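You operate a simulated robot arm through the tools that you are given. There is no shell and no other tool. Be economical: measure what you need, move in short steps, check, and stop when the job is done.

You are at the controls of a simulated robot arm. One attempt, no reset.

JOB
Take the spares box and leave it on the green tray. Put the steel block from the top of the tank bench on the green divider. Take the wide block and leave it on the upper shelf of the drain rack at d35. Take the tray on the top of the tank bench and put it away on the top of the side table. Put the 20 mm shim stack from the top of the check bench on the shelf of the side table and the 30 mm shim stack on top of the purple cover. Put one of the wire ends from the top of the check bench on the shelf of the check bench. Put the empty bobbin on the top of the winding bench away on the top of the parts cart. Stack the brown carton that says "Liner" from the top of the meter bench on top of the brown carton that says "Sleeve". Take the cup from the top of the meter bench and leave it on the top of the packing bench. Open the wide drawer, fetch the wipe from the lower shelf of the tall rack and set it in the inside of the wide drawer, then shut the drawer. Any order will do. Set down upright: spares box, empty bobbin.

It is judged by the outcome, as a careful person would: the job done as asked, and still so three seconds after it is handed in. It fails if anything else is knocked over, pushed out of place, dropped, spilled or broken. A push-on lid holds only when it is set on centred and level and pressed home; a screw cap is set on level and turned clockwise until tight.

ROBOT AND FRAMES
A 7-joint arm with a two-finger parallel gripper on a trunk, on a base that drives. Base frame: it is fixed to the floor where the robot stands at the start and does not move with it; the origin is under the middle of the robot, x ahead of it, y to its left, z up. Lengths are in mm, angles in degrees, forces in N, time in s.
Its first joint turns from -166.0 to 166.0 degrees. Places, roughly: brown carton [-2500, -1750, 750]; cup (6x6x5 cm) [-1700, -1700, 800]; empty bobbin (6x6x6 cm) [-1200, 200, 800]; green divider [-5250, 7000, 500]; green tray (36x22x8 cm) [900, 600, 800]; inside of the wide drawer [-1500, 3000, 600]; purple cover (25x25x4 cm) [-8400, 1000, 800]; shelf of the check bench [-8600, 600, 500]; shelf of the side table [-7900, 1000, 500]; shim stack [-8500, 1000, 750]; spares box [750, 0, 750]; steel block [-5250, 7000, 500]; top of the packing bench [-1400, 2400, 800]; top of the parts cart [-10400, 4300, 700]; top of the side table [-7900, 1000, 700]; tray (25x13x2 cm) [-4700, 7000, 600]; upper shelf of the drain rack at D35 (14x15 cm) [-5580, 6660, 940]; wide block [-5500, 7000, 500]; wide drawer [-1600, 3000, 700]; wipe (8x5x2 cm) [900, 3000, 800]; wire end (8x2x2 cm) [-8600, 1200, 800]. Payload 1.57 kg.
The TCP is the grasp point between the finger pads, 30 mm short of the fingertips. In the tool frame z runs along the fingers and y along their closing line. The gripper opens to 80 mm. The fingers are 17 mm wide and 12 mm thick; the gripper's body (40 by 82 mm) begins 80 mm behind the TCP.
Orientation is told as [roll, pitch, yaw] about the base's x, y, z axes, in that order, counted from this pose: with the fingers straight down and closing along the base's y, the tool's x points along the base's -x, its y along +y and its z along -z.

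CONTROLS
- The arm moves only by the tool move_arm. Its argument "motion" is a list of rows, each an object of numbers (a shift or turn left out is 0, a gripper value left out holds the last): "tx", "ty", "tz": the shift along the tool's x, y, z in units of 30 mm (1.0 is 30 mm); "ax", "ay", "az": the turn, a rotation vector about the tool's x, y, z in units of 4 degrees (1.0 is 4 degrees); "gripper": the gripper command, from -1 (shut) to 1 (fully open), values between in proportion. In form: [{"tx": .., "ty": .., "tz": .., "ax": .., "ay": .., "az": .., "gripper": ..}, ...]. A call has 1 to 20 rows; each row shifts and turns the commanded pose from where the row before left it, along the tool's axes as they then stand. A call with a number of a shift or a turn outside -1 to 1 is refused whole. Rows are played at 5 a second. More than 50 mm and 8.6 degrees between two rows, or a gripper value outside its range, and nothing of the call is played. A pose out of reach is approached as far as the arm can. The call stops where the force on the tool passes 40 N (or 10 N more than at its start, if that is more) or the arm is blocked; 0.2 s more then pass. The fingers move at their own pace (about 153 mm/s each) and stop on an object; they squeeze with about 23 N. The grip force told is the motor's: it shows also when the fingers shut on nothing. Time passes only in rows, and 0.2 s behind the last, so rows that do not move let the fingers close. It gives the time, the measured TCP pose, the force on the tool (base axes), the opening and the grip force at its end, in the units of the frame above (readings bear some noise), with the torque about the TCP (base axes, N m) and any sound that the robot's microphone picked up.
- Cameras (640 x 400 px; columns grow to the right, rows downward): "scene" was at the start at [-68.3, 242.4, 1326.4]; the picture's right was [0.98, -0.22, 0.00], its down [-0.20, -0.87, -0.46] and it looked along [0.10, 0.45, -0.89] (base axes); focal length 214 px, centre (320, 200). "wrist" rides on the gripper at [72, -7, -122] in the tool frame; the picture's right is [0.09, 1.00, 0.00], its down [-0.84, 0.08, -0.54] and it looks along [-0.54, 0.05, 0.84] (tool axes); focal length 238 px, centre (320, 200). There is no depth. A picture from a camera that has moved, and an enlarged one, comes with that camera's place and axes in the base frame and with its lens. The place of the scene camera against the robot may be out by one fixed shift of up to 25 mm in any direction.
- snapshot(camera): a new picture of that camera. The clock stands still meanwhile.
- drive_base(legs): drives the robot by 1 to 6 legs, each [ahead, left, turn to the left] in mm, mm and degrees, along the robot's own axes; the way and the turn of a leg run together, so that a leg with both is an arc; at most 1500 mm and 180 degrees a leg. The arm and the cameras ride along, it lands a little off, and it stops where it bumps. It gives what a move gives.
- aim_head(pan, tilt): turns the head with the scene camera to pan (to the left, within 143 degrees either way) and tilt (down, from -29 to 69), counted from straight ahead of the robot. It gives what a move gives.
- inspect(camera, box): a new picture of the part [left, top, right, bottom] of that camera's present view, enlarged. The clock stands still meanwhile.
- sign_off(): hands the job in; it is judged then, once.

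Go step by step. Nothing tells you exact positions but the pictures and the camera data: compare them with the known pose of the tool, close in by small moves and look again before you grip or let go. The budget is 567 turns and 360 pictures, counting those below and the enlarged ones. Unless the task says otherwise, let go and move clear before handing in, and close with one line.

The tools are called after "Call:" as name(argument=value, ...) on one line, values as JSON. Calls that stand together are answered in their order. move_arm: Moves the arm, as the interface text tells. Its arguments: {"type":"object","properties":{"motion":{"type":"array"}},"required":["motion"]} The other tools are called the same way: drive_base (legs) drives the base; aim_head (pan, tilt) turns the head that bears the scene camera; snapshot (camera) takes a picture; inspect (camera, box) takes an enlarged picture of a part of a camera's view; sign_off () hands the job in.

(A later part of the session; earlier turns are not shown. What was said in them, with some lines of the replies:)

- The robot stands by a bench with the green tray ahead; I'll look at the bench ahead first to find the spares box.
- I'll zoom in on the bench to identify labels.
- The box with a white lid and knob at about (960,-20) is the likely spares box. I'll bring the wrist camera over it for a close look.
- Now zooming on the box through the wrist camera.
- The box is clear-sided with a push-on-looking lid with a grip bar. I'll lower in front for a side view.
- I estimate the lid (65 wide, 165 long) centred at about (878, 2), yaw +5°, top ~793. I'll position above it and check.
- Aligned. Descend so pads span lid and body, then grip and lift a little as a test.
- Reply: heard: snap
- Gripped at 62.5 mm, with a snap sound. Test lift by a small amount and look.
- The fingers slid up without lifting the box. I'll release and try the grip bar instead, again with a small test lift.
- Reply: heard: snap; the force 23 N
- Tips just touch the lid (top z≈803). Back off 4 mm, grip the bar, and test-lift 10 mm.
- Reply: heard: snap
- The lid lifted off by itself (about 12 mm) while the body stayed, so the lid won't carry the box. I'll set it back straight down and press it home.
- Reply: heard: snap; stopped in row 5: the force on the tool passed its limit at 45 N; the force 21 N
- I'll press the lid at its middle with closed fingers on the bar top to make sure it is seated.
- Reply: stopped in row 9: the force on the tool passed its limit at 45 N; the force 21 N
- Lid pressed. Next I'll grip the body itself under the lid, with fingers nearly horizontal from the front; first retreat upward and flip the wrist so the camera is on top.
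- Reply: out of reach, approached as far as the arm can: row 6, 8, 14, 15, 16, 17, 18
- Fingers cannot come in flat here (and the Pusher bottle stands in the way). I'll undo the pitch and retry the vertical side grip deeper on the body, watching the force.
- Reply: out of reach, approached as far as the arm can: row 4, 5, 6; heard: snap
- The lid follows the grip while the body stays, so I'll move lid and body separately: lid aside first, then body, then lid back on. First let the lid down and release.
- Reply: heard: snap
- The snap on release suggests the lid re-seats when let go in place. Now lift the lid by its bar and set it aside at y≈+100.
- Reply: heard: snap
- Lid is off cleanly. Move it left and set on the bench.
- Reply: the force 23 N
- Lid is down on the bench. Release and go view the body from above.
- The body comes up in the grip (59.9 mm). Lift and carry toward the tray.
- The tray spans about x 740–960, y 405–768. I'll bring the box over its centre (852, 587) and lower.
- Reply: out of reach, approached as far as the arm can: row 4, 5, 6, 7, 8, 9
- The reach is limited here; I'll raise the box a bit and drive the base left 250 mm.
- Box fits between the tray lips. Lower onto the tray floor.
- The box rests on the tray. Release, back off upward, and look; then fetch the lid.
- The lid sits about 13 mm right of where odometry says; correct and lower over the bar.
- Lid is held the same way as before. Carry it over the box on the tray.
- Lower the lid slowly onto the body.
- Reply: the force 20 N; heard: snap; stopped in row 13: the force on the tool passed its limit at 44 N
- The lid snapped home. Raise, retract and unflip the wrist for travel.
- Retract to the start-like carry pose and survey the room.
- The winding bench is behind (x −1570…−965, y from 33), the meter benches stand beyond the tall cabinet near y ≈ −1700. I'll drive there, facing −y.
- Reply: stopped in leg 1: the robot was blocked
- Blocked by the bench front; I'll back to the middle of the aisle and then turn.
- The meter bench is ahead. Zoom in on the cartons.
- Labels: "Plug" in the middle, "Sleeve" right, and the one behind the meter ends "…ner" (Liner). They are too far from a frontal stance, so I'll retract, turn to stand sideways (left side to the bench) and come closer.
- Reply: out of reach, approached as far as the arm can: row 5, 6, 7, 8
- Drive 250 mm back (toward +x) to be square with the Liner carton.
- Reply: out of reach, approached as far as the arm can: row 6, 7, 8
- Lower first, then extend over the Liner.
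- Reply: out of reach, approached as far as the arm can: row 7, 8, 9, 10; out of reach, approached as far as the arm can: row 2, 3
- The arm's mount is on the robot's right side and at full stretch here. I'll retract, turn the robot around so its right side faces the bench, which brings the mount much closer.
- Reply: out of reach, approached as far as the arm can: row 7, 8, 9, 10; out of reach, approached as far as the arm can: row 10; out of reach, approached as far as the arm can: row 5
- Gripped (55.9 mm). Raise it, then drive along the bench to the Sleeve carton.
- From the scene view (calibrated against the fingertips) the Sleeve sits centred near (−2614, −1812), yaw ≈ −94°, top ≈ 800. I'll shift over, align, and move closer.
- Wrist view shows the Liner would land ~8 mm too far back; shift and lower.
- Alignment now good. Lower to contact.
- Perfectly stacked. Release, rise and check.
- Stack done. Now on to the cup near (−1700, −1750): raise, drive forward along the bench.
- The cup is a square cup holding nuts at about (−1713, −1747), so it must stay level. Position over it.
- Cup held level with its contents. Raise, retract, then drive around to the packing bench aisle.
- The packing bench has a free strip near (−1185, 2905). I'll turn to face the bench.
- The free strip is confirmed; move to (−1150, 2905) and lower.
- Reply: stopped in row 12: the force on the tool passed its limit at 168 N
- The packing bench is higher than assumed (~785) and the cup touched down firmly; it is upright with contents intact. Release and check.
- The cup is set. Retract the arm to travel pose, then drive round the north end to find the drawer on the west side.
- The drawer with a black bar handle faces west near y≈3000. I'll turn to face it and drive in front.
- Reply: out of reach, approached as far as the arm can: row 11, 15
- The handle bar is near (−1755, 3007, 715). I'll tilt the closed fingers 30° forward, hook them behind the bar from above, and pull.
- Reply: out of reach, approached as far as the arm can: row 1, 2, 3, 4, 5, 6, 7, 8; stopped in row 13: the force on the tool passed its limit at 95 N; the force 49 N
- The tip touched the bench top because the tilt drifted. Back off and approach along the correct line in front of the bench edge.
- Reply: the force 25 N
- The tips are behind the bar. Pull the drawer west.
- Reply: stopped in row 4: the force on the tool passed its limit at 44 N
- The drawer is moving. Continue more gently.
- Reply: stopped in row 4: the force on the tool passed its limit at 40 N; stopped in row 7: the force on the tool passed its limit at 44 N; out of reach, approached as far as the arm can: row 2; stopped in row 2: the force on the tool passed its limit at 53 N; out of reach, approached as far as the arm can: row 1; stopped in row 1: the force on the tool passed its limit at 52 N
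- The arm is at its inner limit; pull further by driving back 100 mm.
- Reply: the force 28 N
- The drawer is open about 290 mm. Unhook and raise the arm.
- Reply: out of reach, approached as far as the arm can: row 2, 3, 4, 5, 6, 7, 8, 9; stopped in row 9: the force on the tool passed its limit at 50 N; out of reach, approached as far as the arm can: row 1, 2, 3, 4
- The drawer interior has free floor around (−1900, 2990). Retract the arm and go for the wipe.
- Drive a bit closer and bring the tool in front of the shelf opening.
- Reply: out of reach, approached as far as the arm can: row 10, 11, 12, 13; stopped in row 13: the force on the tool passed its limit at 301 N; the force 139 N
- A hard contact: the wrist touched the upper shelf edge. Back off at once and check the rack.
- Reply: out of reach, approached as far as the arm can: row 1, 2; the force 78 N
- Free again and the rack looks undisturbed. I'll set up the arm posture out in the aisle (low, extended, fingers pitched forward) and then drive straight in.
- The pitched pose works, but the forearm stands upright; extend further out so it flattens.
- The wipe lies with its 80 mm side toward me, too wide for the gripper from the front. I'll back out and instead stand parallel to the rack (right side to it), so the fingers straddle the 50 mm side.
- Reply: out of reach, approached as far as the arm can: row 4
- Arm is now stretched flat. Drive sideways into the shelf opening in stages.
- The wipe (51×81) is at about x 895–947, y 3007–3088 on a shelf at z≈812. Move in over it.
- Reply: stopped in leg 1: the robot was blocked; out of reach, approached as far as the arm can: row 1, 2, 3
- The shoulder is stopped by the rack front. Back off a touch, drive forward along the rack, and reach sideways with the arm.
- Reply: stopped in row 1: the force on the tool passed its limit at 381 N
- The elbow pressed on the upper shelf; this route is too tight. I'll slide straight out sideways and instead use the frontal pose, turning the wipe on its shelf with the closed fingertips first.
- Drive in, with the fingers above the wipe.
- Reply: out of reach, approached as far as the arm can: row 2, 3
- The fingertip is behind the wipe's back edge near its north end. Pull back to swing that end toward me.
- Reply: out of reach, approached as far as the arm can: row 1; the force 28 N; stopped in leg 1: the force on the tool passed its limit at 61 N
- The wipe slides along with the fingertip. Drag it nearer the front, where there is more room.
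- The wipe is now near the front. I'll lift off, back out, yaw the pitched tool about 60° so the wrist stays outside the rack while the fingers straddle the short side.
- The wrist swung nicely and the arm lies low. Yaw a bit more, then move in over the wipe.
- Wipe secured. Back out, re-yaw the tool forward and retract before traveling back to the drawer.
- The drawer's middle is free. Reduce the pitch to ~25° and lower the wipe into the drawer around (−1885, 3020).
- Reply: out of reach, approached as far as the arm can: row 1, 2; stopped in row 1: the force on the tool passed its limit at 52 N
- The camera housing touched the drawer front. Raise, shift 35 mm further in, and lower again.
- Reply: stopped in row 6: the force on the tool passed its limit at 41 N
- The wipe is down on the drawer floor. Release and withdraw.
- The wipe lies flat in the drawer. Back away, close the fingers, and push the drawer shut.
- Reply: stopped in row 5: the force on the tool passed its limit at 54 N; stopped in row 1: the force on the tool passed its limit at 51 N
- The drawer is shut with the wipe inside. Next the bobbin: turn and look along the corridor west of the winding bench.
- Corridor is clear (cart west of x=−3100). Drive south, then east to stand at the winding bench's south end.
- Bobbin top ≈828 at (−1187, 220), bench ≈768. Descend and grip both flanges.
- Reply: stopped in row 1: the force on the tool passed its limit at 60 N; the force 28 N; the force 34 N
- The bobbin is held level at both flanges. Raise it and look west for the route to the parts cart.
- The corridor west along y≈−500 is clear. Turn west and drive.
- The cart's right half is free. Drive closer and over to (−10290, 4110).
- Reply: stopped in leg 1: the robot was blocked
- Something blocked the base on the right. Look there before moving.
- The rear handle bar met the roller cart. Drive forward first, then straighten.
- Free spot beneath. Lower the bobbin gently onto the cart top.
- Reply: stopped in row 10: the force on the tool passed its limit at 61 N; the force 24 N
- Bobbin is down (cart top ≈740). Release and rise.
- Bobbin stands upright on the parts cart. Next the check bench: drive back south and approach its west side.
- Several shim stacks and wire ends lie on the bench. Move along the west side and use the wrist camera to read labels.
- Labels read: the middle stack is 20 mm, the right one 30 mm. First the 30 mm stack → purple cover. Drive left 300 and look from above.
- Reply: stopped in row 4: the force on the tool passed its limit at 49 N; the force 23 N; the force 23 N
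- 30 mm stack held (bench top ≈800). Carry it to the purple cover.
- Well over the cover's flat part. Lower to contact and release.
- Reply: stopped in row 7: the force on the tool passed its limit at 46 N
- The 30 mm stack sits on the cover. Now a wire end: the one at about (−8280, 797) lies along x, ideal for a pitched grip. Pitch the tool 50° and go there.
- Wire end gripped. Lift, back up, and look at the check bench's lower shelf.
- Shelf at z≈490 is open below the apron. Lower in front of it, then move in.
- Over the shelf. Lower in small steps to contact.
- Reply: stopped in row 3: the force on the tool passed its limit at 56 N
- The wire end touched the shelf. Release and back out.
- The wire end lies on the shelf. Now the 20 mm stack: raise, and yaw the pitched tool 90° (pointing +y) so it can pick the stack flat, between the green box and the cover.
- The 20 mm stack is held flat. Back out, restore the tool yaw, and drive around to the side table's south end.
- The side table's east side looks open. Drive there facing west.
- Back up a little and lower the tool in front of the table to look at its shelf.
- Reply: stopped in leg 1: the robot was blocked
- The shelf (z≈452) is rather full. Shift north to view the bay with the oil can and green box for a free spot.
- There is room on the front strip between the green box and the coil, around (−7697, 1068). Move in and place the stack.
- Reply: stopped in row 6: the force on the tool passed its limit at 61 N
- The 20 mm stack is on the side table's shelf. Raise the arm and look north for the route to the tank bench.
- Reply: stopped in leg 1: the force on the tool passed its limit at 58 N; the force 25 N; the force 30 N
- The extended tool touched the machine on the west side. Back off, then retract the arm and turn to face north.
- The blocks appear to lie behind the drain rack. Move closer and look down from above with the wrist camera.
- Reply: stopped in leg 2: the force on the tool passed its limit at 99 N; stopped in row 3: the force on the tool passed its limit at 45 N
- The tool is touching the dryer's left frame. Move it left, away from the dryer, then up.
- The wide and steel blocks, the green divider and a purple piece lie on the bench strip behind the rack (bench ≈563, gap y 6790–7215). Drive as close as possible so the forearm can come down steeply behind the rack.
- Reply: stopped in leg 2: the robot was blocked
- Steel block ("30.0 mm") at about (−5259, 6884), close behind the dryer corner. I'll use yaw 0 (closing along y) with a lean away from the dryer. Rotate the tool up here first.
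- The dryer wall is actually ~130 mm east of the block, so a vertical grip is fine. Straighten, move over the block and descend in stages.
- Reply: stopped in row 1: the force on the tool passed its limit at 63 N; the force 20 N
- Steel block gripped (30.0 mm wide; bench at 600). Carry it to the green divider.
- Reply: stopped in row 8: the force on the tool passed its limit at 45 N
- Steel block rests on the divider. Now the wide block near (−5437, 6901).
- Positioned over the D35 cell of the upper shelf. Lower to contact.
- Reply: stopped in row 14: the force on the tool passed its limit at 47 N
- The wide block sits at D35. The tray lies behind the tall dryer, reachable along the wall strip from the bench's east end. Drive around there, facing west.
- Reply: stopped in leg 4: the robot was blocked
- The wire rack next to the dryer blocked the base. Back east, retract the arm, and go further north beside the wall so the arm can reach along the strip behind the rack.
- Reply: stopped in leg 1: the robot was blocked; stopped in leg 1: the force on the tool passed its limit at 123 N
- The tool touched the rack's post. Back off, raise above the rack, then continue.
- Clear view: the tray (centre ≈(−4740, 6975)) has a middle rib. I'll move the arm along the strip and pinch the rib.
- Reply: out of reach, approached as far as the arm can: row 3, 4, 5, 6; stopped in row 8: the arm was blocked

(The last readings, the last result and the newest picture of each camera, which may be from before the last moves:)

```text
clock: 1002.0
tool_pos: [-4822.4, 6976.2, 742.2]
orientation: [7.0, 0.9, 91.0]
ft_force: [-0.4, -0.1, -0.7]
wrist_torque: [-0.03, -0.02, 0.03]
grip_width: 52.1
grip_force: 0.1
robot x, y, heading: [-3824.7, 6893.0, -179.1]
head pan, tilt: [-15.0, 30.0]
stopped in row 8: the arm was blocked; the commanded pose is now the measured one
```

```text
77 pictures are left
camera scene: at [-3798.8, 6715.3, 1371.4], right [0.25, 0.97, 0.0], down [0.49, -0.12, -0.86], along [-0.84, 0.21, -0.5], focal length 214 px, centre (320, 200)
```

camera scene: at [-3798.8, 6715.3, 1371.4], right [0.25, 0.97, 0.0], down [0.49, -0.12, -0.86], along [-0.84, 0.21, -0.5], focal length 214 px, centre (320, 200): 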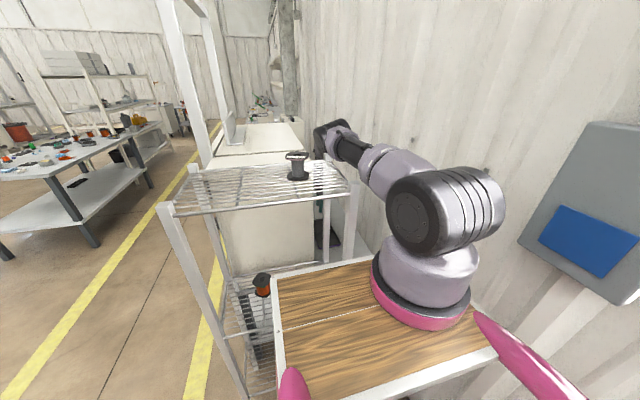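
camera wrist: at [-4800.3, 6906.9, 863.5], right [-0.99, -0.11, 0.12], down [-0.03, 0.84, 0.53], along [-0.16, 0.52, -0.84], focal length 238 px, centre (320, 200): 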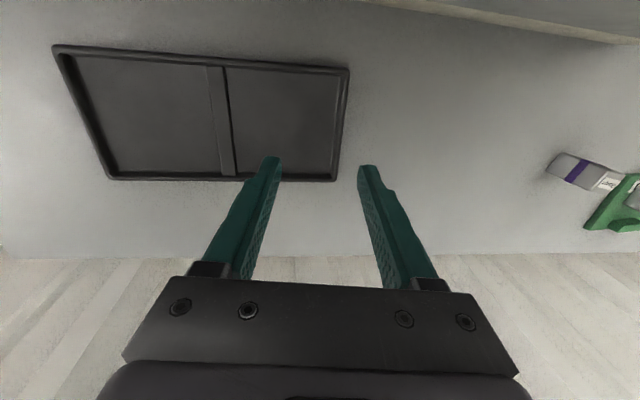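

The arm was obstructed upstream of the wrist. Raise it again and re-square before trying a better stance.

Call:
move_arm(motion=[{"tz": -1}, {"tz": -1}, {"tz": -1}, {"tz": -1}, {"tx": 0}])

Call:
aim_head(pan=-25, tilt=15)

Call:
snapshot(camera="scene")

```text
clock: 1003.2
tool_pos: [-4803.9, 6979.5, 862.2]
orientation: [6.9, 1.0, 91.1]
ft_force: [0.5, 0.2, 0.3]
wrist_torque: [0.01, 0.0, 0.0]
grip_width: 51.8
grip_force: 0.2
robot x, y, heading: [-3828.9, 6892.5, -179.4]
head pan, tilt: [-15.0, 30.0]
```

```text
clock: 1004.0
tool_pos: [-4804.0, 6980.7, 861.7]
orientation: [6.8, 0.9, 91.1]
ft_force: [-0.2, -0.4, 0.0]
wrist_torque: [0.01, -0.02, 0.01]
grip_width: 52.1
grip_force: 0.0
robot x, y, heading: [-3826.0, 6889.2, -179.2]
head pan, tilt: [-25.0, 15.0]
```

```text
76 pictures are left
camera scene: at [-3791.1, 6732.8, 1395.6], right [0.41, 0.91, 0.0], down [0.24, -0.11, -0.97], along [-0.88, 0.4, -0.26], focal length 214 px, centre (320, 200)
```

scene: 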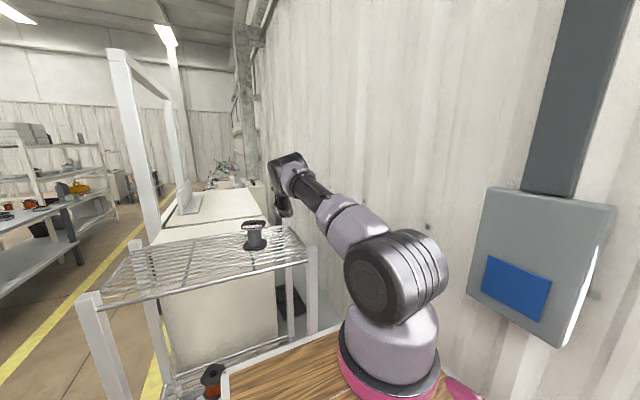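

I think the elbow pressed the wall. Shift the base 40 mm south, straighten, and re-level the tool over the rib.

Call:
move_arm(motion=[{"tz": -1}, {"tz": -1}, {"ty": -1, "ax": 0.9}, {"ty": -1, "ax": 0.8, "ay": -0.25}, {"ty": -0.1}, {"tx": 0}])

Call:
drive_base(legs=[[0, 45, -0.7]])

Call:
snapshot(camera="wrist")

```text
clock: 1005.4
tool_pos: [-4732.5, 6981.6, 915.5]
orientation: [0.2, 0.0, 91.1]
ft_force: [0.0, 0.7, -0.1]
wrist_torque: [-0.03, -0.01, -0.03]
grip_width: 51.9
grip_force: 0.0
robot x, y, heading: [-3828.1, 6892.6, -179.0]
head pan, tilt: [-25.0, 15.0]
```

```text
clock: 1006.3
tool_pos: [-4731.4, 6964.8, 914.5]
orientation: [0.1, -0.5, 90.3]
ft_force: [-0.6, -0.1, 0.1]
wrist_torque: [-0.12, -0.02, -0.03]
grip_width: 52.0
grip_force: 0.1
robot x, y, heading: [-3825.1, 6862.3, -179.7]
head pan, tilt: [-25.0, 15.0]
stopped in leg 1: the robot was blocked; the commanded pose is now the measured one
```

```text
75 pictures are left
camera wrist: at [-4724.0, 6891.9, 1036.4], right [-1.0, -0.1, 0.0], down [-0.08, 0.83, 0.55], along [-0.05, 0.55, -0.84], focal length 238 px, centre (320, 200)
```

wrist: 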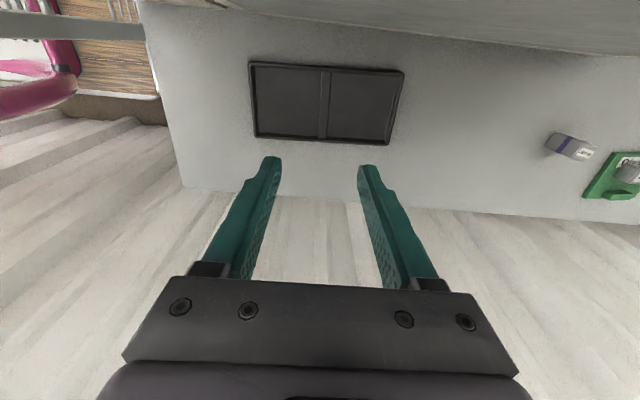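

Call:
drive_base(legs=[[0, -25, 0]])

Call:
move_arm(motion=[{"ty": -1, "gripper": -1}, {"ty": -1}, {"ty": -1}, {"tz": 1}, {"tz": 1}, {"tx": 0}])

Call:
aim_head(pan=-40, tilt=20)

Call:
snapshot(camera="scene")

```text
clock: 1007.1
tool_pos: [-4731.8, 6988.4, 914.7]
orientation: [0.2, -0.5, 90.3]
ft_force: [0.8, -0.8, -0.3]
wrist_torque: [-0.04, -0.02, -0.01]
grip_width: 51.9
grip_force: 0.1
robot x, y, heading: [-3824.9, 6884.5, -179.6]
head pan, tilt: [-25.0, 15.0]
```

```text
clock: 1008.5
tool_pos: [-4642.2, 6990.5, 854.8]
orientation: [0.1, -0.5, 90.3]
ft_force: [0.9, 0.7, 0.0]
wrist_torque: [0.02, 0.01, -0.01]
grip_width: 0.0
grip_force: 21.5
robot x, y, heading: [-3827.1, 6886.4, -179.8]
head pan, tilt: [-25.0, 15.0]
```

```text
clock: 1009.3
tool_pos: [-4642.4, 6991.1, 855.9]
orientation: [0.1, -0.4, 90.3]
ft_force: [0.5, 0.3, -0.2]
wrist_torque: [-0.03, 0.0, 0.02]
grip_width: 0.0
grip_force: 21.5
robot x, y, heading: [-3822.5, 6887.3, -179.9]
head pan, tilt: [-40.0, 20.0]
```

```text
74 pictures are left
camera scene: at [-3779.2, 6746.3, 1387.6], right [0.64, 0.77, 0.0], down [0.26, -0.22, -0.94], along [-0.72, 0.6, -0.34], focal length 214 px, centre (320, 200)
```

scene: 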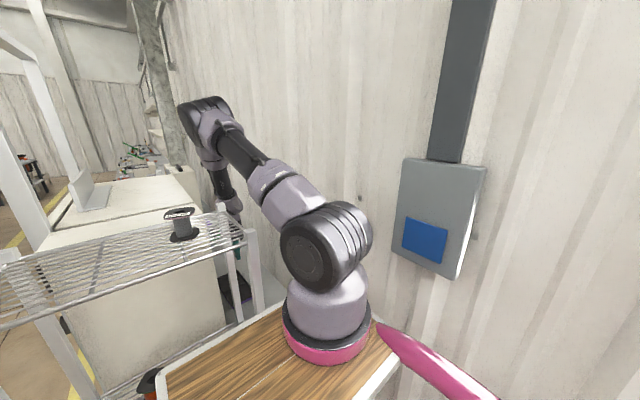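

Call:
move_arm(motion=[{"tz": 1}, {"tz": 1}, {"tz": 1}, {"tx": 0}])

Call:
move_arm(motion=[{"tz": 1}, {"tz": 1}, {"tz": 0.7}, {"tx": 0}])

Call:
snapshot(camera="wrist")

```text
clock: 1010.3
tool_pos: [-4641.7, 6991.7, 765.0]
orientation: [0.2, -0.5, 90.3]
ft_force: [0.5, -0.7, -0.1]
wrist_torque: [-0.01, 0.03, 0.03]
grip_width: 0.0
grip_force: 21.6
robot x, y, heading: [-3826.9, 6885.7, -179.8]
head pan, tilt: [-40.0, 20.0]
```

```text
clock: 1011.3
tool_pos: [-4641.9, 6991.9, 682.7]
orientation: [0.1, -0.4, 90.3]
ft_force: [-0.2, 0.1, 0.2]
wrist_torque: [0.02, 0.0, -0.02]
grip_width: 0.1
grip_force: 21.7
robot x, y, heading: [-3823.0, 6887.3, -179.7]
head pan, tilt: [-40.0, 20.0]
```

```text
73 pictures are left
camera wrist: at [-4635.8, 6920.2, 804.5], right [-1.0, -0.1, 0.0], down [-0.08, 0.83, 0.55], along [-0.05, 0.55, -0.84], focal length 238 px, centre (320, 200)
```

wrist: 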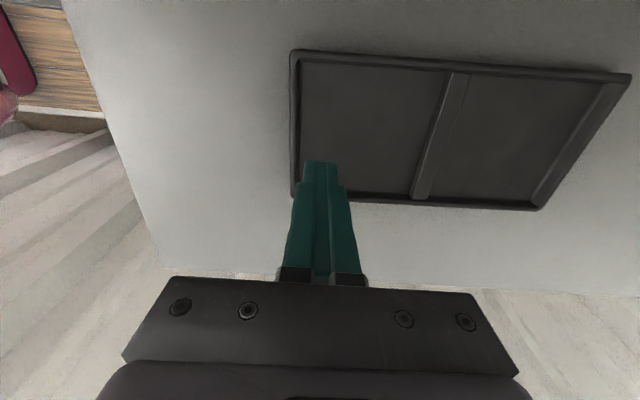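

No obstruction here. Move west at this height toward the rib.

Call:
move_arm(motion=[{"ty": 0.8, "gripper": 0.3}, {"ty": 0.8}, {"ty": 0.8}, {"ty": 0.75}, {"tx": 0}])

Call:
snapshot(camera="wrist")

```text
clock: 1012.7
tool_pos: [-4757.3, 6985.0, 713.0]
orientation: [2.5, -0.1, 90.4]
ft_force: [1.3, -0.1, 1.0]
wrist_torque: [0.03, 0.03, -0.02]
grip_width: 51.9
grip_force: 0.1
robot x, y, heading: [-3828.0, 6885.4, -179.6]
head pan, tilt: [-40.0, 20.0]
stopped in row 5: the arm was blocked; the commanded pose is now the measured one
```

```text
72 pictures are left
camera wrist: at [-4745.1, 6913.5, 835.4], right [-0.99, -0.1, 0.04], down [-0.06, 0.84, 0.54], along [-0.09, 0.54, -0.84], focal length 238 px, centre (320, 200)
```

wrist: 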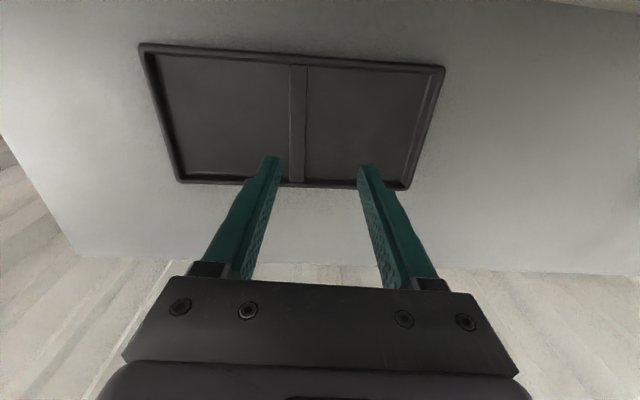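

Too low an arm at that extension. Instead I'll drag the tray ~120 mm east with closed fingertips inside its east compartment, staying on the bench.

Call:
move_arm(motion=[{"ty": -1, "gripper": -1}, {"ty": -1, "ax": 0.6}, {"ty": -1}, {"ty": -0.7, "tx": 0.25}, {"tx": 0}, {"tz": 1}, {"tz": 0.8}, {"tx": 0}])

Call:
move_arm(motion=[{"tz": 0.3}, {"tz": 0.2}, {"tz": 0.1}, {"tz": 0.1}, {"tz": 0.1}, {"tz": 0.1}, {"tz": 0.1}, {"tz": 0.1}])

Call:
snapshot(camera="wrist")

```text
clock: 1014.5
tool_pos: [-4645.3, 6978.0, 657.3]
orientation: [0.0, -0.1, 90.5]
ft_force: [-0.2, -0.8, -0.3]
wrist_torque: [-0.01, 0.0, -0.01]
grip_width: 0.3
grip_force: 22.2
robot x, y, heading: [-3825.4, 6888.3, -179.8]
head pan, tilt: [-40.0, 20.0]
```

```text
clock: 1016.3
tool_pos: [-4660.4, 6974.7, 641.2]
orientation: [1.6, 0.3, 90.3]
ft_force: [0.6, -0.2, -0.1]
wrist_torque: [0.01, 0.03, 0.0]
grip_width: 0.0
grip_force: 20.9
robot x, y, heading: [-3828.7, 6885.0, -179.7]
head pan, tilt: [-40.0, 20.0]
```

```text
71 pictures are left
camera wrist: at [-4650.4, 6903.9, 762.3], right [-0.99, -0.1, 0.03], down [-0.07, 0.84, 0.54], along [-0.08, 0.53, -0.84], focal length 238 px, centre (320, 200)
```

wrist: 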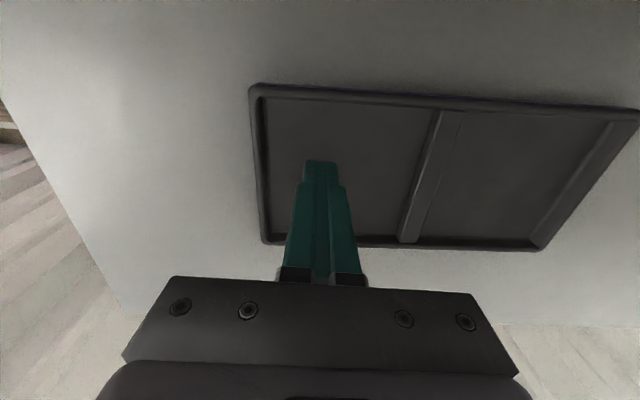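

The tips are inside the tray below its rim. Pull east.

Call:
move_arm(motion=[{"tz": -0.4}, {"ty": -0.5}, {"ty": -0.5}, {"ty": -0.5}, {"ty": -0.5}, {"ty": -0.5}, {"tx": 0}])

Call:
snapshot(camera="wrist")

```text
clock: 1017.9
tool_pos: [-4570.3, 6978.7, 636.0]
orientation: [0.0, 0.0, 90.3]
ft_force: [0.1, -0.3, 0.0]
wrist_torque: [0.01, 0.02, -0.01]
grip_width: 0.0
grip_force: 21.2
robot x, y, heading: [-3826.5, 6886.1, -179.7]
head pan, tilt: [-40.0, 20.0]
```

```text
70 pictures are left
camera wrist: at [-4563.8, 6906.9, 758.1], right [-0.99, -0.1, 0.0], down [-0.08, 0.84, 0.54], along [-0.05, 0.54, -0.84], focal length 238 px, centre (320, 200)
```

wrist: 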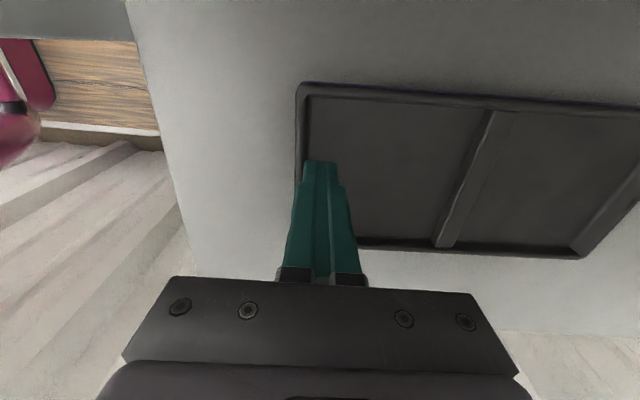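

Call:
move_arm(motion=[{"ty": -0.5}, {"ty": -0.5}, {"ty": -0.5}, {"ty": -0.4}, {"tx": 0}])

Call:
move_arm(motion=[{"ty": 0.3}, {"tz": -1}, {"tz": -1}, {"tz": -1}, {"ty": 1, "gripper": 0.3}, {"ty": 1}, {"ty": 1}, {"ty": 0.6}, {"tx": 0}])

Call:
snapshot(camera="wrist")

```text
clock: 1019.1
tool_pos: [-4513.8, 6978.6, 635.0]
orientation: [0.0, 0.0, 90.4]
ft_force: [0.3, 0.9, -0.3]
wrist_torque: [0.01, 0.0, 0.01]
grip_width: 0.1
grip_force: 21.3
robot x, y, heading: [-3824.9, 6883.2, -179.9]
head pan, tilt: [-40.0, 20.0]
```

```text
clock: 1021.1
tool_pos: [-4631.6, 6978.9, 723.9]
orientation: [0.0, 0.0, 90.4]
ft_force: [-0.1, 0.6, -0.3]
wrist_torque: [-0.02, -0.01, 0.01]
grip_width: 51.9
grip_force: 0.0
robot x, y, heading: [-3826.4, 6887.3, -179.6]
head pan, tilt: [-40.0, 20.0]
```

```text
69 pictures are left
camera wrist: at [-4625.1, 6907.3, 846.5], right [-0.99, -0.1, 0.0], down [-0.08, 0.84, 0.54], along [-0.05, 0.54, -0.84], focal length 238 px, centre (320, 200)
```

wrist: 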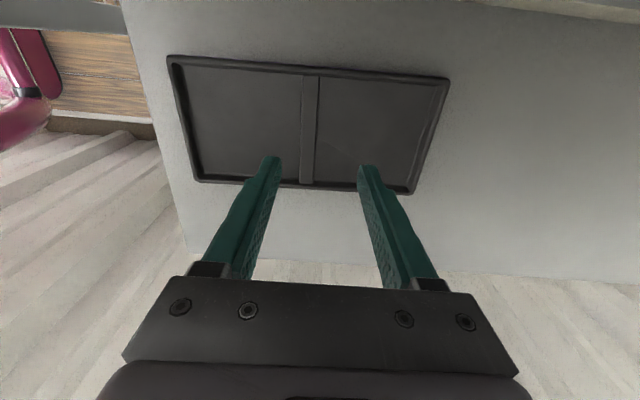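

Call:
move_arm(motion=[{"ty": -0.4}, {"tz": 1}, {"tz": 1}, {"tz": 0.7}, {"tz": 0.1}, {"tx": 0}])

Call:
move_arm(motion=[{"gripper": -1}, {"tx": 0}, {"tx": 0}, {"tx": 0}])

Call:
snapshot(camera="wrist")

```text
clock: 1022.5
tool_pos: [-4618.5, 6976.5, 641.1]
orientation: [0.0, 0.0, 90.3]
ft_force: [0.3, -0.7, 0.3]
wrist_torque: [0.01, 0.0, -0.02]
grip_width: 52.0
grip_force: 0.2
robot x, y, heading: [-3826.0, 6884.9, -179.7]
head pan, tilt: [-40.0, 20.0]
```

```text
clock: 1023.5
tool_pos: [-4619.5, 6978.7, 641.5]
orientation: [0.1, 0.1, 90.5]
ft_force: [-0.7, -1.1, 0.1]
wrist_torque: [0.08, 0.04, 0.04]
grip_width: 15.6
grip_force: 23.3
robot x, y, heading: [-3827.1, 6888.5, -179.7]
head pan, tilt: [-40.0, 20.0]
```

```text
68 pictures are left
camera wrist: at [-4612.6, 6906.7, 763.7], right [-0.99, -0.1, 0.0], down [-0.08, 0.84, 0.54], along [-0.05, 0.54, -0.84], focal length 238 px, centre (320, 200)
```

wrist: 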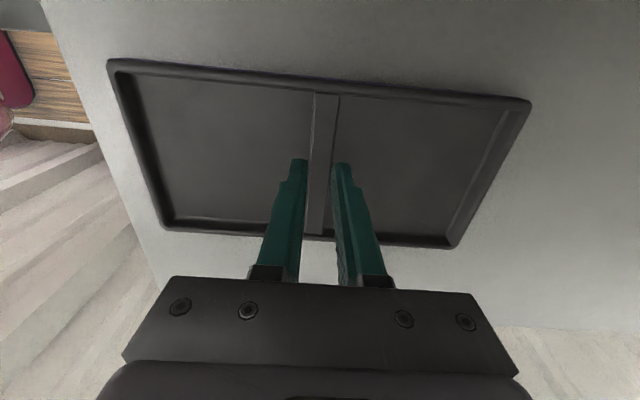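

Call:
move_arm(motion=[{"gripper": -0.3}, {"tx": 0}, {"tz": 0.1}, {"tz": 0.1}, {"tx": 0}, {"gripper": -1}, {"tx": 0}, {"tx": 0}, {"tz": -0.2}, {"tz": -0.5}, {"tx": 0}])

Call:
snapshot(camera="wrist")

```text
clock: 1025.9
tool_pos: [-4618.3, 6977.7, 654.7]
orientation: [0.0, 0.0, 90.4]
ft_force: [0.2, -0.3, -3.5]
wrist_torque: [-0.01, 0.01, 0.03]
grip_width: 15.8
grip_force: 23.2
robot x, y, heading: [-3825.1, 6883.8, -179.7]
head pan, tilt: [-40.0, 20.0]
```

```text
67 pictures are left
camera wrist: at [-4611.7, 6906.4, 778.2], right [-0.99, -0.1, 0.0], down [-0.08, 0.84, 0.54], along [-0.05, 0.54, -0.84], focal length 238 px, centre (320, 200)
```

wrist: 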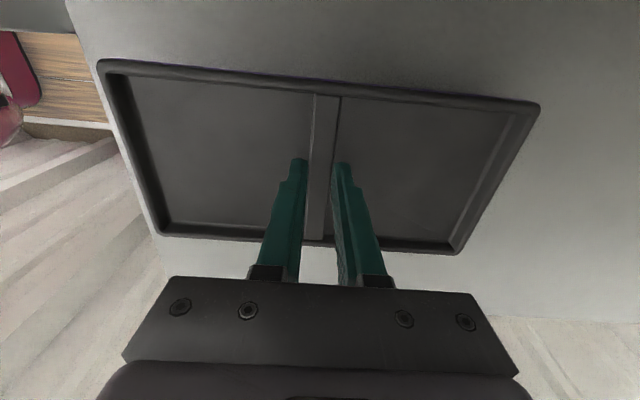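

The tray hangs level (3.5 N). Lift it clear, shift slightly toward the wall, and bring it back east along the strip.

Call:
move_arm(motion=[{"tz": -0.5}, {"tz": -0.7}, {"tz": -0.7}, {"tz": -0.7}, {"tz": -0.7, "tx": -0.4}, {"tz": -0.7, "tx": -0.4}, {"tz": -0.7, "tx": -0.4}, {"tz": -0.7}, {"tz": -0.7}, {"tz": -0.7}, {"tz": -0.7}, {"tz": -0.7}, {"tz": -0.7}, {"tz": -0.7}, {"tz": -0.7}, {"tz": -0.7}, {"tx": 0}])

Call:
move_arm(motion=[{"ty": -0.8}, {"ty": -0.8}, {"ty": -0.8}, {"ty": -0.8}, {"ty": -0.8}, {"ty": -0.8}, {"ty": -0.8}, {"ty": -0.8}, {"ty": -0.8}, {"ty": -0.8}, {"ty": -0.8}, {"ty": -0.8}, {"tz": -0.8}, {"tz": -0.8}, {"tz": -0.8}, {"tz": -0.8}, {"tz": -0.8}, {"tx": 0}])

Call:
snapshot(camera="wrist")

```text
clock: 1029.5
tool_pos: [-4618.4, 7013.7, 983.8]
orientation: [0.0, 0.1, 90.4]
ft_force: [-0.5, 0.3, -1.8]
wrist_torque: [-0.02, 0.0, 0.0]
grip_width: 15.6
grip_force: 23.0
robot x, y, heading: [-3831.1, 6884.5, -179.9]
head pan, tilt: [-40.0, 20.0]
```

```text
clock: 1033.3
tool_pos: [-4359.9, 7019.9, 1108.0]
orientation: [0.0, 0.0, 90.4]
ft_force: [-0.3, 0.4, -2.7]
wrist_torque: [0.02, -0.02, -0.02]
grip_width: 15.9
grip_force: 22.5
out of reach, approached as far as the arm can: row 11, 12
robot x, y, heading: [-3821.1, 6885.1, -180.1]
head pan, tilt: [-40.0, 20.0]
```

```text
66 pictures are left
camera wrist: at [-4352.6, 6948.6, 1230.0], right [-0.99, -0.1, 0.0], down [-0.08, 0.84, 0.54], along [-0.05, 0.54, -0.84], focal length 238 px, centre (320, 200)
```

wrist: 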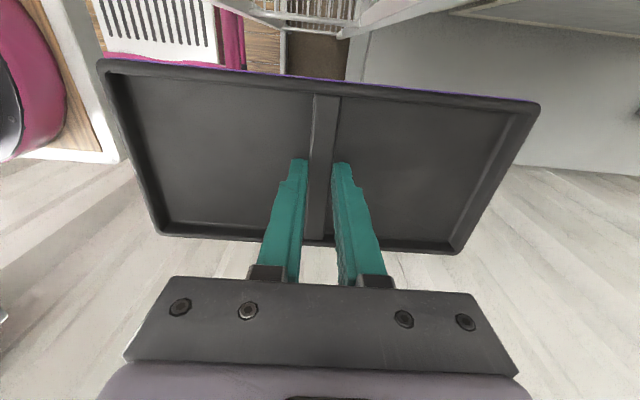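

Tray is clear of the strip. Back east, move south a bit, and turn to face south for the lane between rack and table.

Call:
drive_base(legs=[[-320, 0, 0], [0, 245, 0], [0, 0, 90], [0, -290, 0]])

Call:
aim_head(pan=0, tilt=15)

Call:
snapshot(camera="scene")

```text
clock: 1042.3
tool_pos: [-3927.4, 6104.5, 1106.7]
orientation: [0.0, 0.1, -179.4]
ft_force: [0.6, -0.1, -1.9]
wrist_torque: [0.0, 0.02, 0.03]
grip_width: 15.4
grip_force: 23.2
robot x, y, heading: [-3794.3, 6638.5, -89.6]
head pan, tilt: [-40.0, 20.0]
```

```text
clock: 1043.4
tool_pos: [-3927.6, 6104.6, 1107.4]
orientation: [0.0, 0.0, -179.4]
ft_force: [-0.9, 0.6, -2.5]
wrist_torque: [-0.01, -0.04, -0.01]
grip_width: 15.7
grip_force: 22.9
robot x, y, heading: [-3790.6, 6637.9, -89.7]
head pan, tilt: [0.0, 15.0]
```

```text
65 pictures are left
camera scene: at [-3587.0, 6636.2, 1395.7], right [-1.0, -0.01, 0.0], down [0.0, 0.26, -0.97], along [0.01, -0.97, -0.26], focal length 214 px, centre (320, 200)
```

scene: 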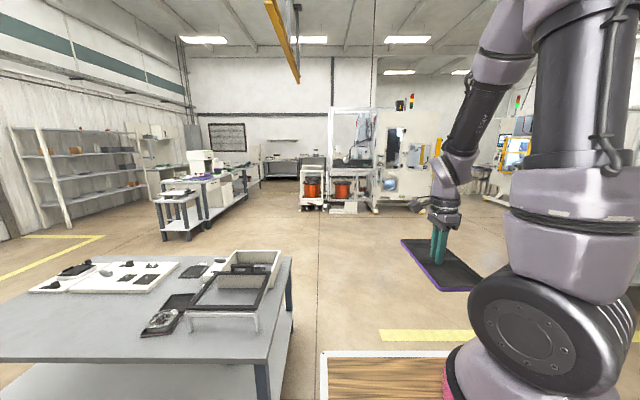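

Call:
drive_base(legs=[[1500, 0, 0], [1240, 0, 0], [0, -1500, 0]])

Call:
aim_head(pan=-60, tilt=15)

Call:
snapshot(camera="scene")

```text
clock: 1063.8
tool_pos: [-5388.8, 3331.6, 1108.3]
orientation: [0.0, -0.1, -179.1]
ft_force: [0.7, -0.7, -2.1]
wrist_torque: [0.02, 0.0, -0.01]
grip_width: 15.7
grip_force: 23.0
robot x, y, heading: [-5260.7, 3864.3, -89.3]
head pan, tilt: [0.0, 15.0]
```

```text
clock: 1065.1
tool_pos: [-5389.0, 3331.3, 1107.9]
orientation: [0.0, 0.0, -179.1]
ft_force: [0.0, -0.4, -2.5]
wrist_torque: [0.03, -0.03, 0.0]
grip_width: 15.7
grip_force: 23.2
robot x, y, heading: [-5259.1, 3866.0, -89.4]
head pan, tilt: [-60.0, 15.0]
```

```text
64 pictures are left
camera scene: at [-5133.0, 3909.5, 1395.7], right [-0.51, 0.86, 0.0], down [0.22, 0.13, -0.97], along [-0.83, -0.49, -0.26], focal length 214 px, centre (320, 200)
```

scene: 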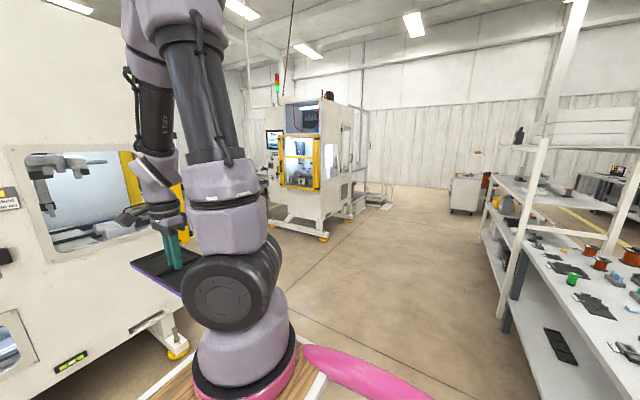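

Call:
drive_base(legs=[[0, -1500, 0], [0, -50, -0.6], [1500, 0, 0], [800, 0, 0]])

Call:
aim_head(pan=-20, tilt=20)

Call:
snapshot(camera="scene")

```text
clock: 1083.8
tool_pos: [-6886.6, 1021.4, 1107.8]
orientation: [0.1, 0.1, -178.7]
ft_force: [-0.3, -0.3, -2.0]
wrist_torque: [0.02, -0.02, -0.02]
grip_width: 15.7
grip_force: 23.0
robot x, y, heading: [-6765.5, 1556.5, -89.0]
head pan, tilt: [-60.0, 15.0]
```

```text
clock: 1084.9
tool_pos: [-6886.6, 1020.4, 1108.3]
orientation: [0.0, 0.1, -178.7]
ft_force: [0.4, 0.6, -2.3]
wrist_torque: [-0.02, -0.02, -0.01]
grip_width: 16.0
grip_force: 22.7
robot x, y, heading: [-6756.4, 1554.4, -88.8]
head pan, tilt: [-20.0, 20.0]
```

```text
63 pictures are left
camera scene: at [-6585.2, 1560.9, 1387.6], right [-0.95, 0.33, 0.0], down [0.11, 0.32, -0.94], along [-0.31, -0.89, -0.34], focal length 214 px, centre (320, 200)
```

scene: 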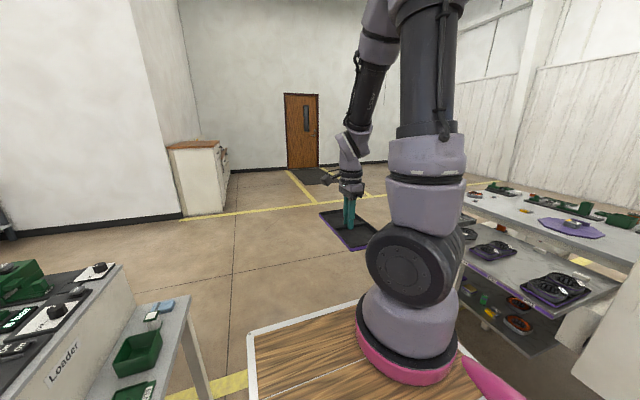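

Call:
drive_base(legs=[[520, -90, 0], [0, 0, -91]])

Call:
drive_base(legs=[[300, 0, 0]])

Call:
snapshot(camera="wrist")

```text
clock: 1091.8
tool_pos: [-7373.9, 1181.9, 1106.7]
orientation: [0.1, 0.0, 89.7]
ft_force: [0.5, -0.2, -2.3]
wrist_torque: [-0.01, -0.02, 0.01]
grip_width: 15.6
grip_force: 23.3
robot x, y, heading: [-6843.3, 1039.5, 179.6]
head pan, tilt: [-20.0, 20.0]
```

```text
clock: 1093.9
tool_pos: [-7679.9, 1180.3, 1107.5]
orientation: [-0.1, 0.0, 90.0]
ft_force: [-0.6, 0.7, -2.5]
wrist_torque: [-0.02, 0.0, -0.01]
grip_width: 15.6
grip_force: 23.6
robot x, y, heading: [-7148.3, 1040.4, 179.8]
head pan, tilt: [-20.0, 20.0]
```

```text
62 pictures are left
camera wrist: at [-7674.2, 1108.4, 1229.8], right [-1.0, -0.09, 0.0], down [-0.08, 0.84, 0.54], along [-0.05, 0.54, -0.84], focal length 238 px, centre (320, 200)
```

wrist: 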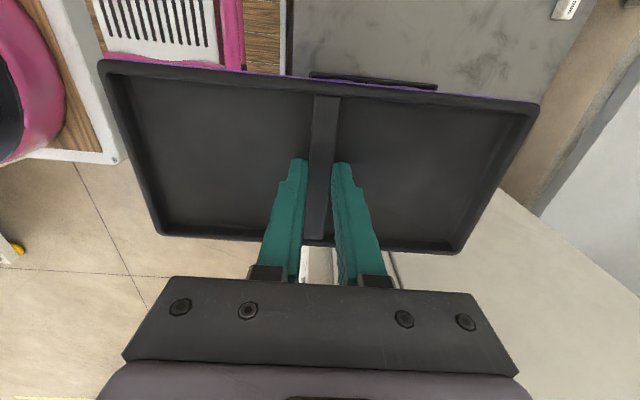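

Call:
move_arm(motion=[{"ty": 0.8, "tx": 0.6}, {"ty": 0.8, "tx": 0.6}, {"ty": 0.8, "tx": 0.6}, {"ty": 0.8, "tx": 0.6}, {"ty": 0.8, "tx": 0.6}, {"ty": 0.8, "tx": 0.6}, {"ty": 0.4, "tx": 0.2}, {"tz": 1}, {"tz": 1}, {"tx": 0}])

Call:
aim_head(pan=-5, tilt=40)

Call:
snapshot(camera="scene")

Call:
snapshot(camera="wrist")

```text
clock: 1096.1
tool_pos: [-7833.9, 1064.0, 1048.3]
orientation: [0.0, 0.0, 90.0]
ft_force: [-0.6, -0.2, -2.1]
wrist_torque: [-0.01, 0.03, 0.0]
grip_width: 15.6
grip_force: 23.6
robot x, y, heading: [-7149.7, 1039.9, 179.6]
head pan, tilt: [-20.0, 20.0]
```

```text
clock: 1096.9
tool_pos: [-7835.5, 1065.6, 1049.1]
orientation: [0.0, 0.1, 90.0]
ft_force: [0.8, -0.3, -3.3]
wrist_torque: [-0.05, 0.02, 0.01]
grip_width: 15.5
grip_force: 22.4
robot x, y, heading: [-7149.7, 1044.0, 179.5]
head pan, tilt: [-5.0, 40.0]
```

```text
61 pictures are left
camera scene: at [-7116.2, 849.4, 1356.2], right [0.09, 1.0, 0.0], down [0.64, -0.06, -0.77], along [-0.76, 0.07, -0.64], focal length 214 px, centre (320, 200)
```

scene: 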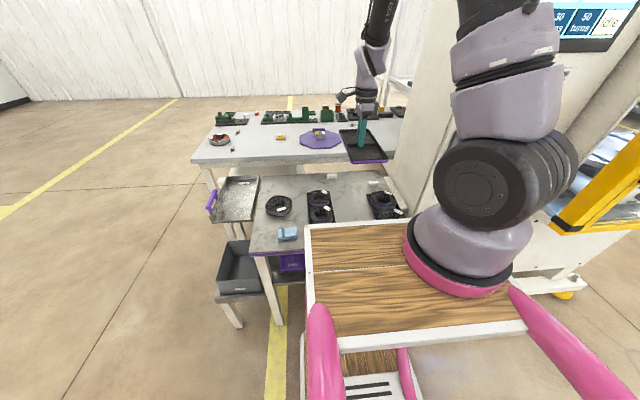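

```text
60 pictures are left
camera wrist: at [-7828.3, 994.1, 1170.2], right [-1.0, -0.09, 0.0], down [-0.08, 0.84, 0.54], along [-0.05, 0.54, -0.84], focal length 238 px, centre (320, 200)
```

wrist: 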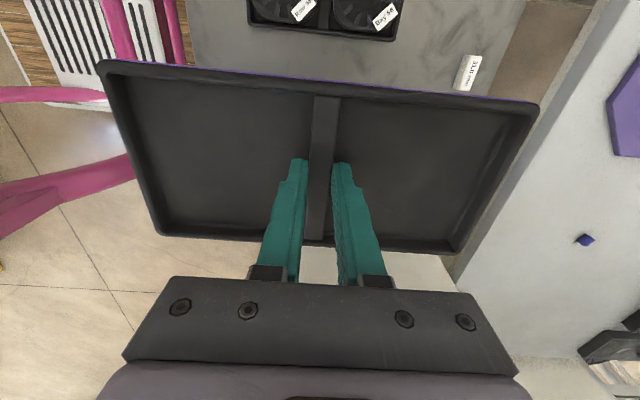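

Call:
inspect(camera="scene", box=[240, 160, 420, 270])

```text
3.56 times, centred on (330, 215) of scene
camera zoom: at [-7116.2, 849.4, 1356.2], right [0.09, 1.0, 0.0], down [0.64, -0.06, -0.77], along [-0.76, 0.07, -0.64], focal length 763 px, centre (284, 147)
```

zoom: 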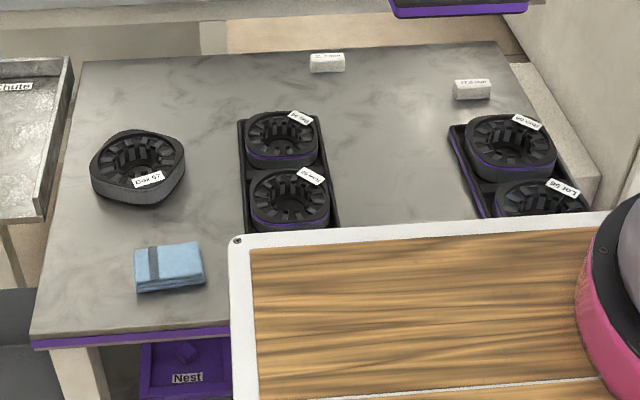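

The middle slot (y 989–1162) is free. Centre at y≈1075 and lower.

Call:
move_arm(motion=[{"tx": -0.32}, {"tz": 1}, {"tz": 1}, {"tz": 1}, {"tz": 1}, {"tz": 1}, {"tz": 1}, {"tz": 1}, {"tx": 0}])

Call:
snapshot(camera="wrist")

Call:
inspect(camera="scene", box=[270, 150, 420, 260])

```text
clock: 1098.9
tool_pos: [-7838.4, 1073.1, 837.7]
orientation: [0.0, 0.0, 90.0]
ft_force: [-0.9, -0.2, -1.9]
wrist_torque: [0.0, 0.02, 0.02]
grip_width: 15.6
grip_force: 23.0
robot x, y, heading: [-7147.6, 1038.2, 180.0]
head pan, tilt: [-5.0, 40.0]
```

```text
58 pictures are left
camera wrist: at [-7830.9, 1001.4, 959.4], right [-1.0, -0.09, 0.0], down [-0.08, 0.84, 0.54], along [-0.05, 0.54, -0.84], focal length 238 px, centre (320, 200)
```

wrist: 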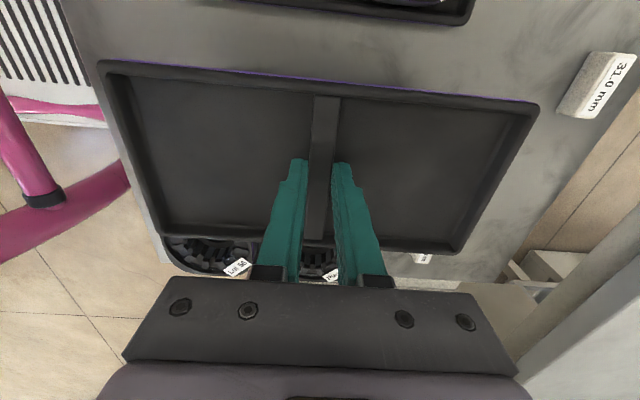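

```text
3.64 times, centred on (345, 205) of scene
camera zoom: at [-7116.1, 849.4, 1356.1], right [0.09, 1.0, 0.0], down [0.64, -0.06, -0.77], along [-0.76, 0.07, -0.64], focal length 780 px, centre (229, 182)
```

zoom: 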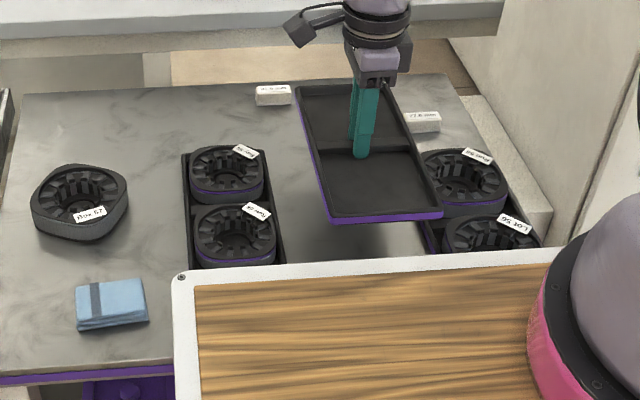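

Call:
move_arm(motion=[{"tz": 1}, {"tz": 0.8}, {"tz": 0.15}, {"tz": 0.1}, {"tz": 0.1}, {"tz": 0.1}, {"tz": 0.1}, {"tz": 0.1}, {"tz": 0.1}, {"tz": 0.1}])

Call:
snapshot(camera="wrist")

```text
clock: 1101.1
tool_pos: [-7836.5, 1074.7, 758.5]
orientation: [0.0, 0.0, 90.2]
ft_force: [-0.2, -0.1, -3.3]
wrist_torque: [-0.04, -0.06, 0.01]
grip_width: 15.9
grip_force: 22.5
robot x, y, heading: [-7146.4, 1043.5, 179.6]
head pan, tilt: [-5.0, 40.0]
```

```text
56 pictures are left
camera wrist: at [-7830.2, 1003.3, 880.2], right [-1.0, -0.09, 0.0], down [-0.08, 0.84, 0.54], along [-0.05, 0.54, -0.84], focal length 238 px, centre (320, 200)
```

wrist: 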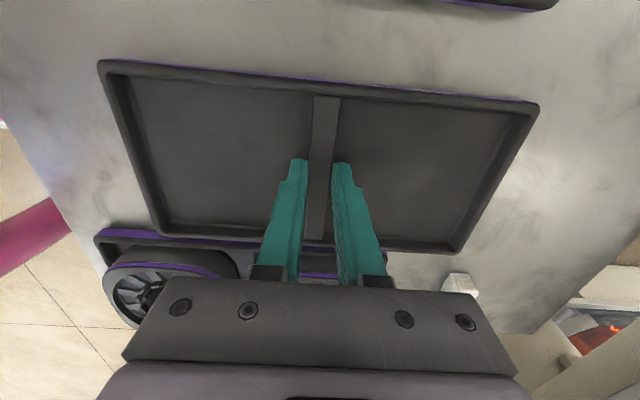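

Call:
move_arm(motion=[{"tx": 0.13}, {"tz": 0.1}, {"tz": 0.1}, {"tz": 0.1}, {"tz": 0.1}, {"tz": 0.1}, {"tz": 0.1}, {"tz": 0.1}, {"tz": 0.1}])

```text
clock: 1102.0
tool_pos: [-7838.5, 1071.0, 753.8]
orientation: [0.2, 0.1, 89.9]
ft_force: [6.1, 1.0, 18.9]
wrist_torque: [0.05, -0.41, -0.1]
grip_width: 15.5
grip_force: 22.6
robot x, y, heading: [-7147.1, 1044.3, 179.8]
head pan, tilt: [-5.0, 40.0]
stopped in row 4: the force on the tool passed its limit at 51 N (the readings are from after the stop); the commanded pose is now the measured one
```

Tray is down on the table. Release and rise.

Call:
move_arm(motion=[{"tz": -0.03}, {"gripper": -0.2}, {"tx": 0}, {"tx": 0}, {"tz": -0.5}, {"tz": -1}, {"tz": -1}, {"tz": -1}, {"tz": -1}, {"tz": -1}, {"tz": -1}, {"tx": 0}])

Call:
snapshot(camera="wrist")

Call:
inspect(camera="scene", box=[240, 150, 420, 270])

```text
clock: 1104.6
tool_pos: [-7837.2, 1070.6, 948.0]
orientation: [0.2, 0.1, 90.0]
ft_force: [0.0, 0.3, -0.8]
wrist_torque: [0.01, -0.02, -0.01]
grip_width: 32.0
grip_force: 0.0
robot x, y, heading: [-7149.1, 1045.2, 179.7]
head pan, tilt: [-5.0, 40.0]
```

```text
55 pictures are left
camera wrist: at [-7830.2, 1000.3, 1069.6], right [-1.0, -0.09, 0.0], down [-0.08, 0.84, 0.54], along [-0.05, 0.54, -0.84], focal length 238 px, centre (320, 200)
```

wrist: 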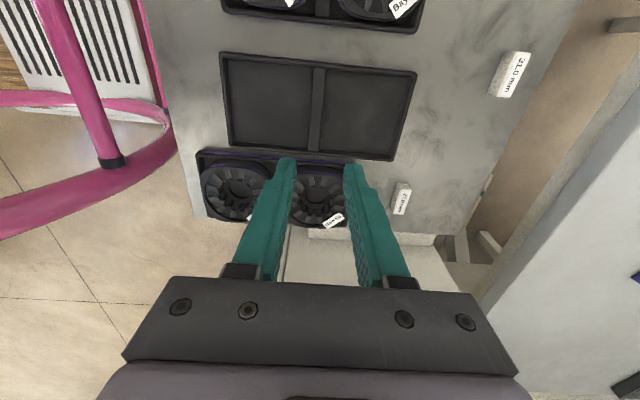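

```text
3.33 times, centred on (330, 210) of scene
camera zoom: at [-7116.2, 849.4, 1356.1], right [0.09, 1.0, 0.0], down [0.64, -0.06, -0.77], along [-0.76, 0.07, -0.64], focal length 715 px, centre (287, 167)
```

zoom: 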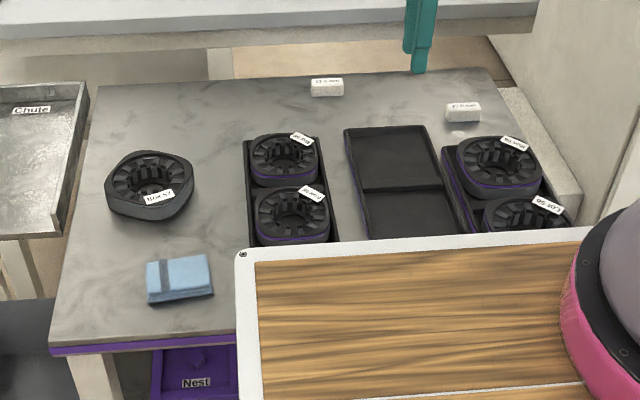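

The tray is neatly in the free slot, and every item on the list is done. Retract the arm clear and hand in.

Call:
move_arm(motion=[{"tz": -1}, {"tz": -1}, {"tz": -1}, {"ty": -1}, {"ty": -1}, {"ty": -1}, {"ty": -1}, {"tx": 0}])

Call:
snapshot(camera="scene")

```text
clock: 1106.4
tool_pos: [-7715.9, 1071.9, 1038.1]
orientation: [0.2, 0.0, 90.1]
ft_force: [-0.5, -0.4, 0.5]
wrist_torque: [0.04, -0.01, 0.0]
grip_width: 32.0
grip_force: 0.2
robot x, y, heading: [-7148.9, 1037.0, 179.8]
head pan, tilt: [-5.0, 40.0]
```

```text
53 pictures are left
camera scene: at [-7116.2, 849.4, 1356.1], right [0.09, 1.0, 0.0], down [0.64, -0.06, -0.77], along [-0.76, 0.07, -0.64], focal length 214 px, centre (320, 200)
```

scene: 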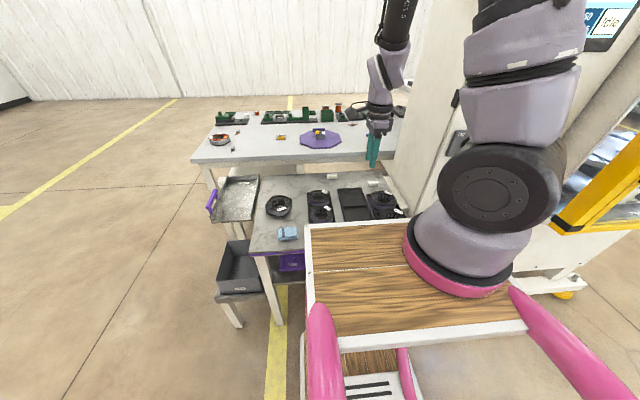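

Call:
aim_head(pan=-40, tilt=10)

Call:
snapshot(camera="scene")

```text
clock: 1107.4
tool_pos: [-7716.3, 1071.3, 1037.5]
orientation: [0.2, 0.1, 90.0]
ft_force: [-0.5, 0.3, -0.1]
wrist_torque: [-0.02, 0.02, 0.0]
grip_width: 32.1
grip_force: 0.0
robot x, y, heading: [-7144.0, 1041.5, 180.0]
head pan, tilt: [-40.0, 10.0]
```

```text
52 pictures are left
camera scene: at [-7102.5, 901.7, 1403.8], right [0.64, 0.76, 0.0], down [0.13, -0.11, -0.98], along [-0.75, 0.63, -0.17], focal length 214 px, centre (320, 200)
```

scene: 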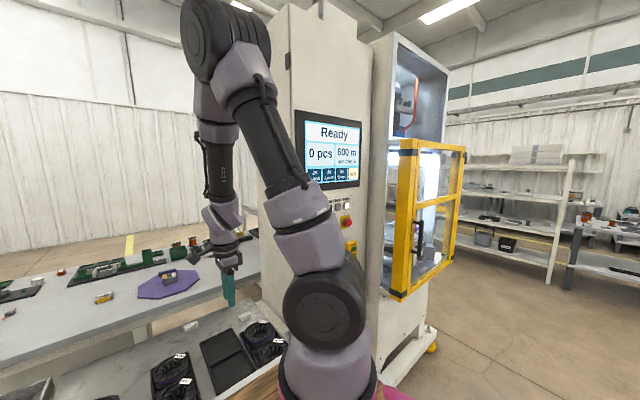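

The machine still shows "Ready", and the tray and both shim stacks are where I put them. The arm is clear, so I am handing in.

Call:
sign_off()

```text
The job is handed in.
```

All the items are placed as asked and the wide drawer is shut with the wipe inside. The arm or base bumped fixed furniture or a machine hard several times on the way; the pictures I took at those spots showed nothing moved or damaged, but I did not go back to every station before handing in.
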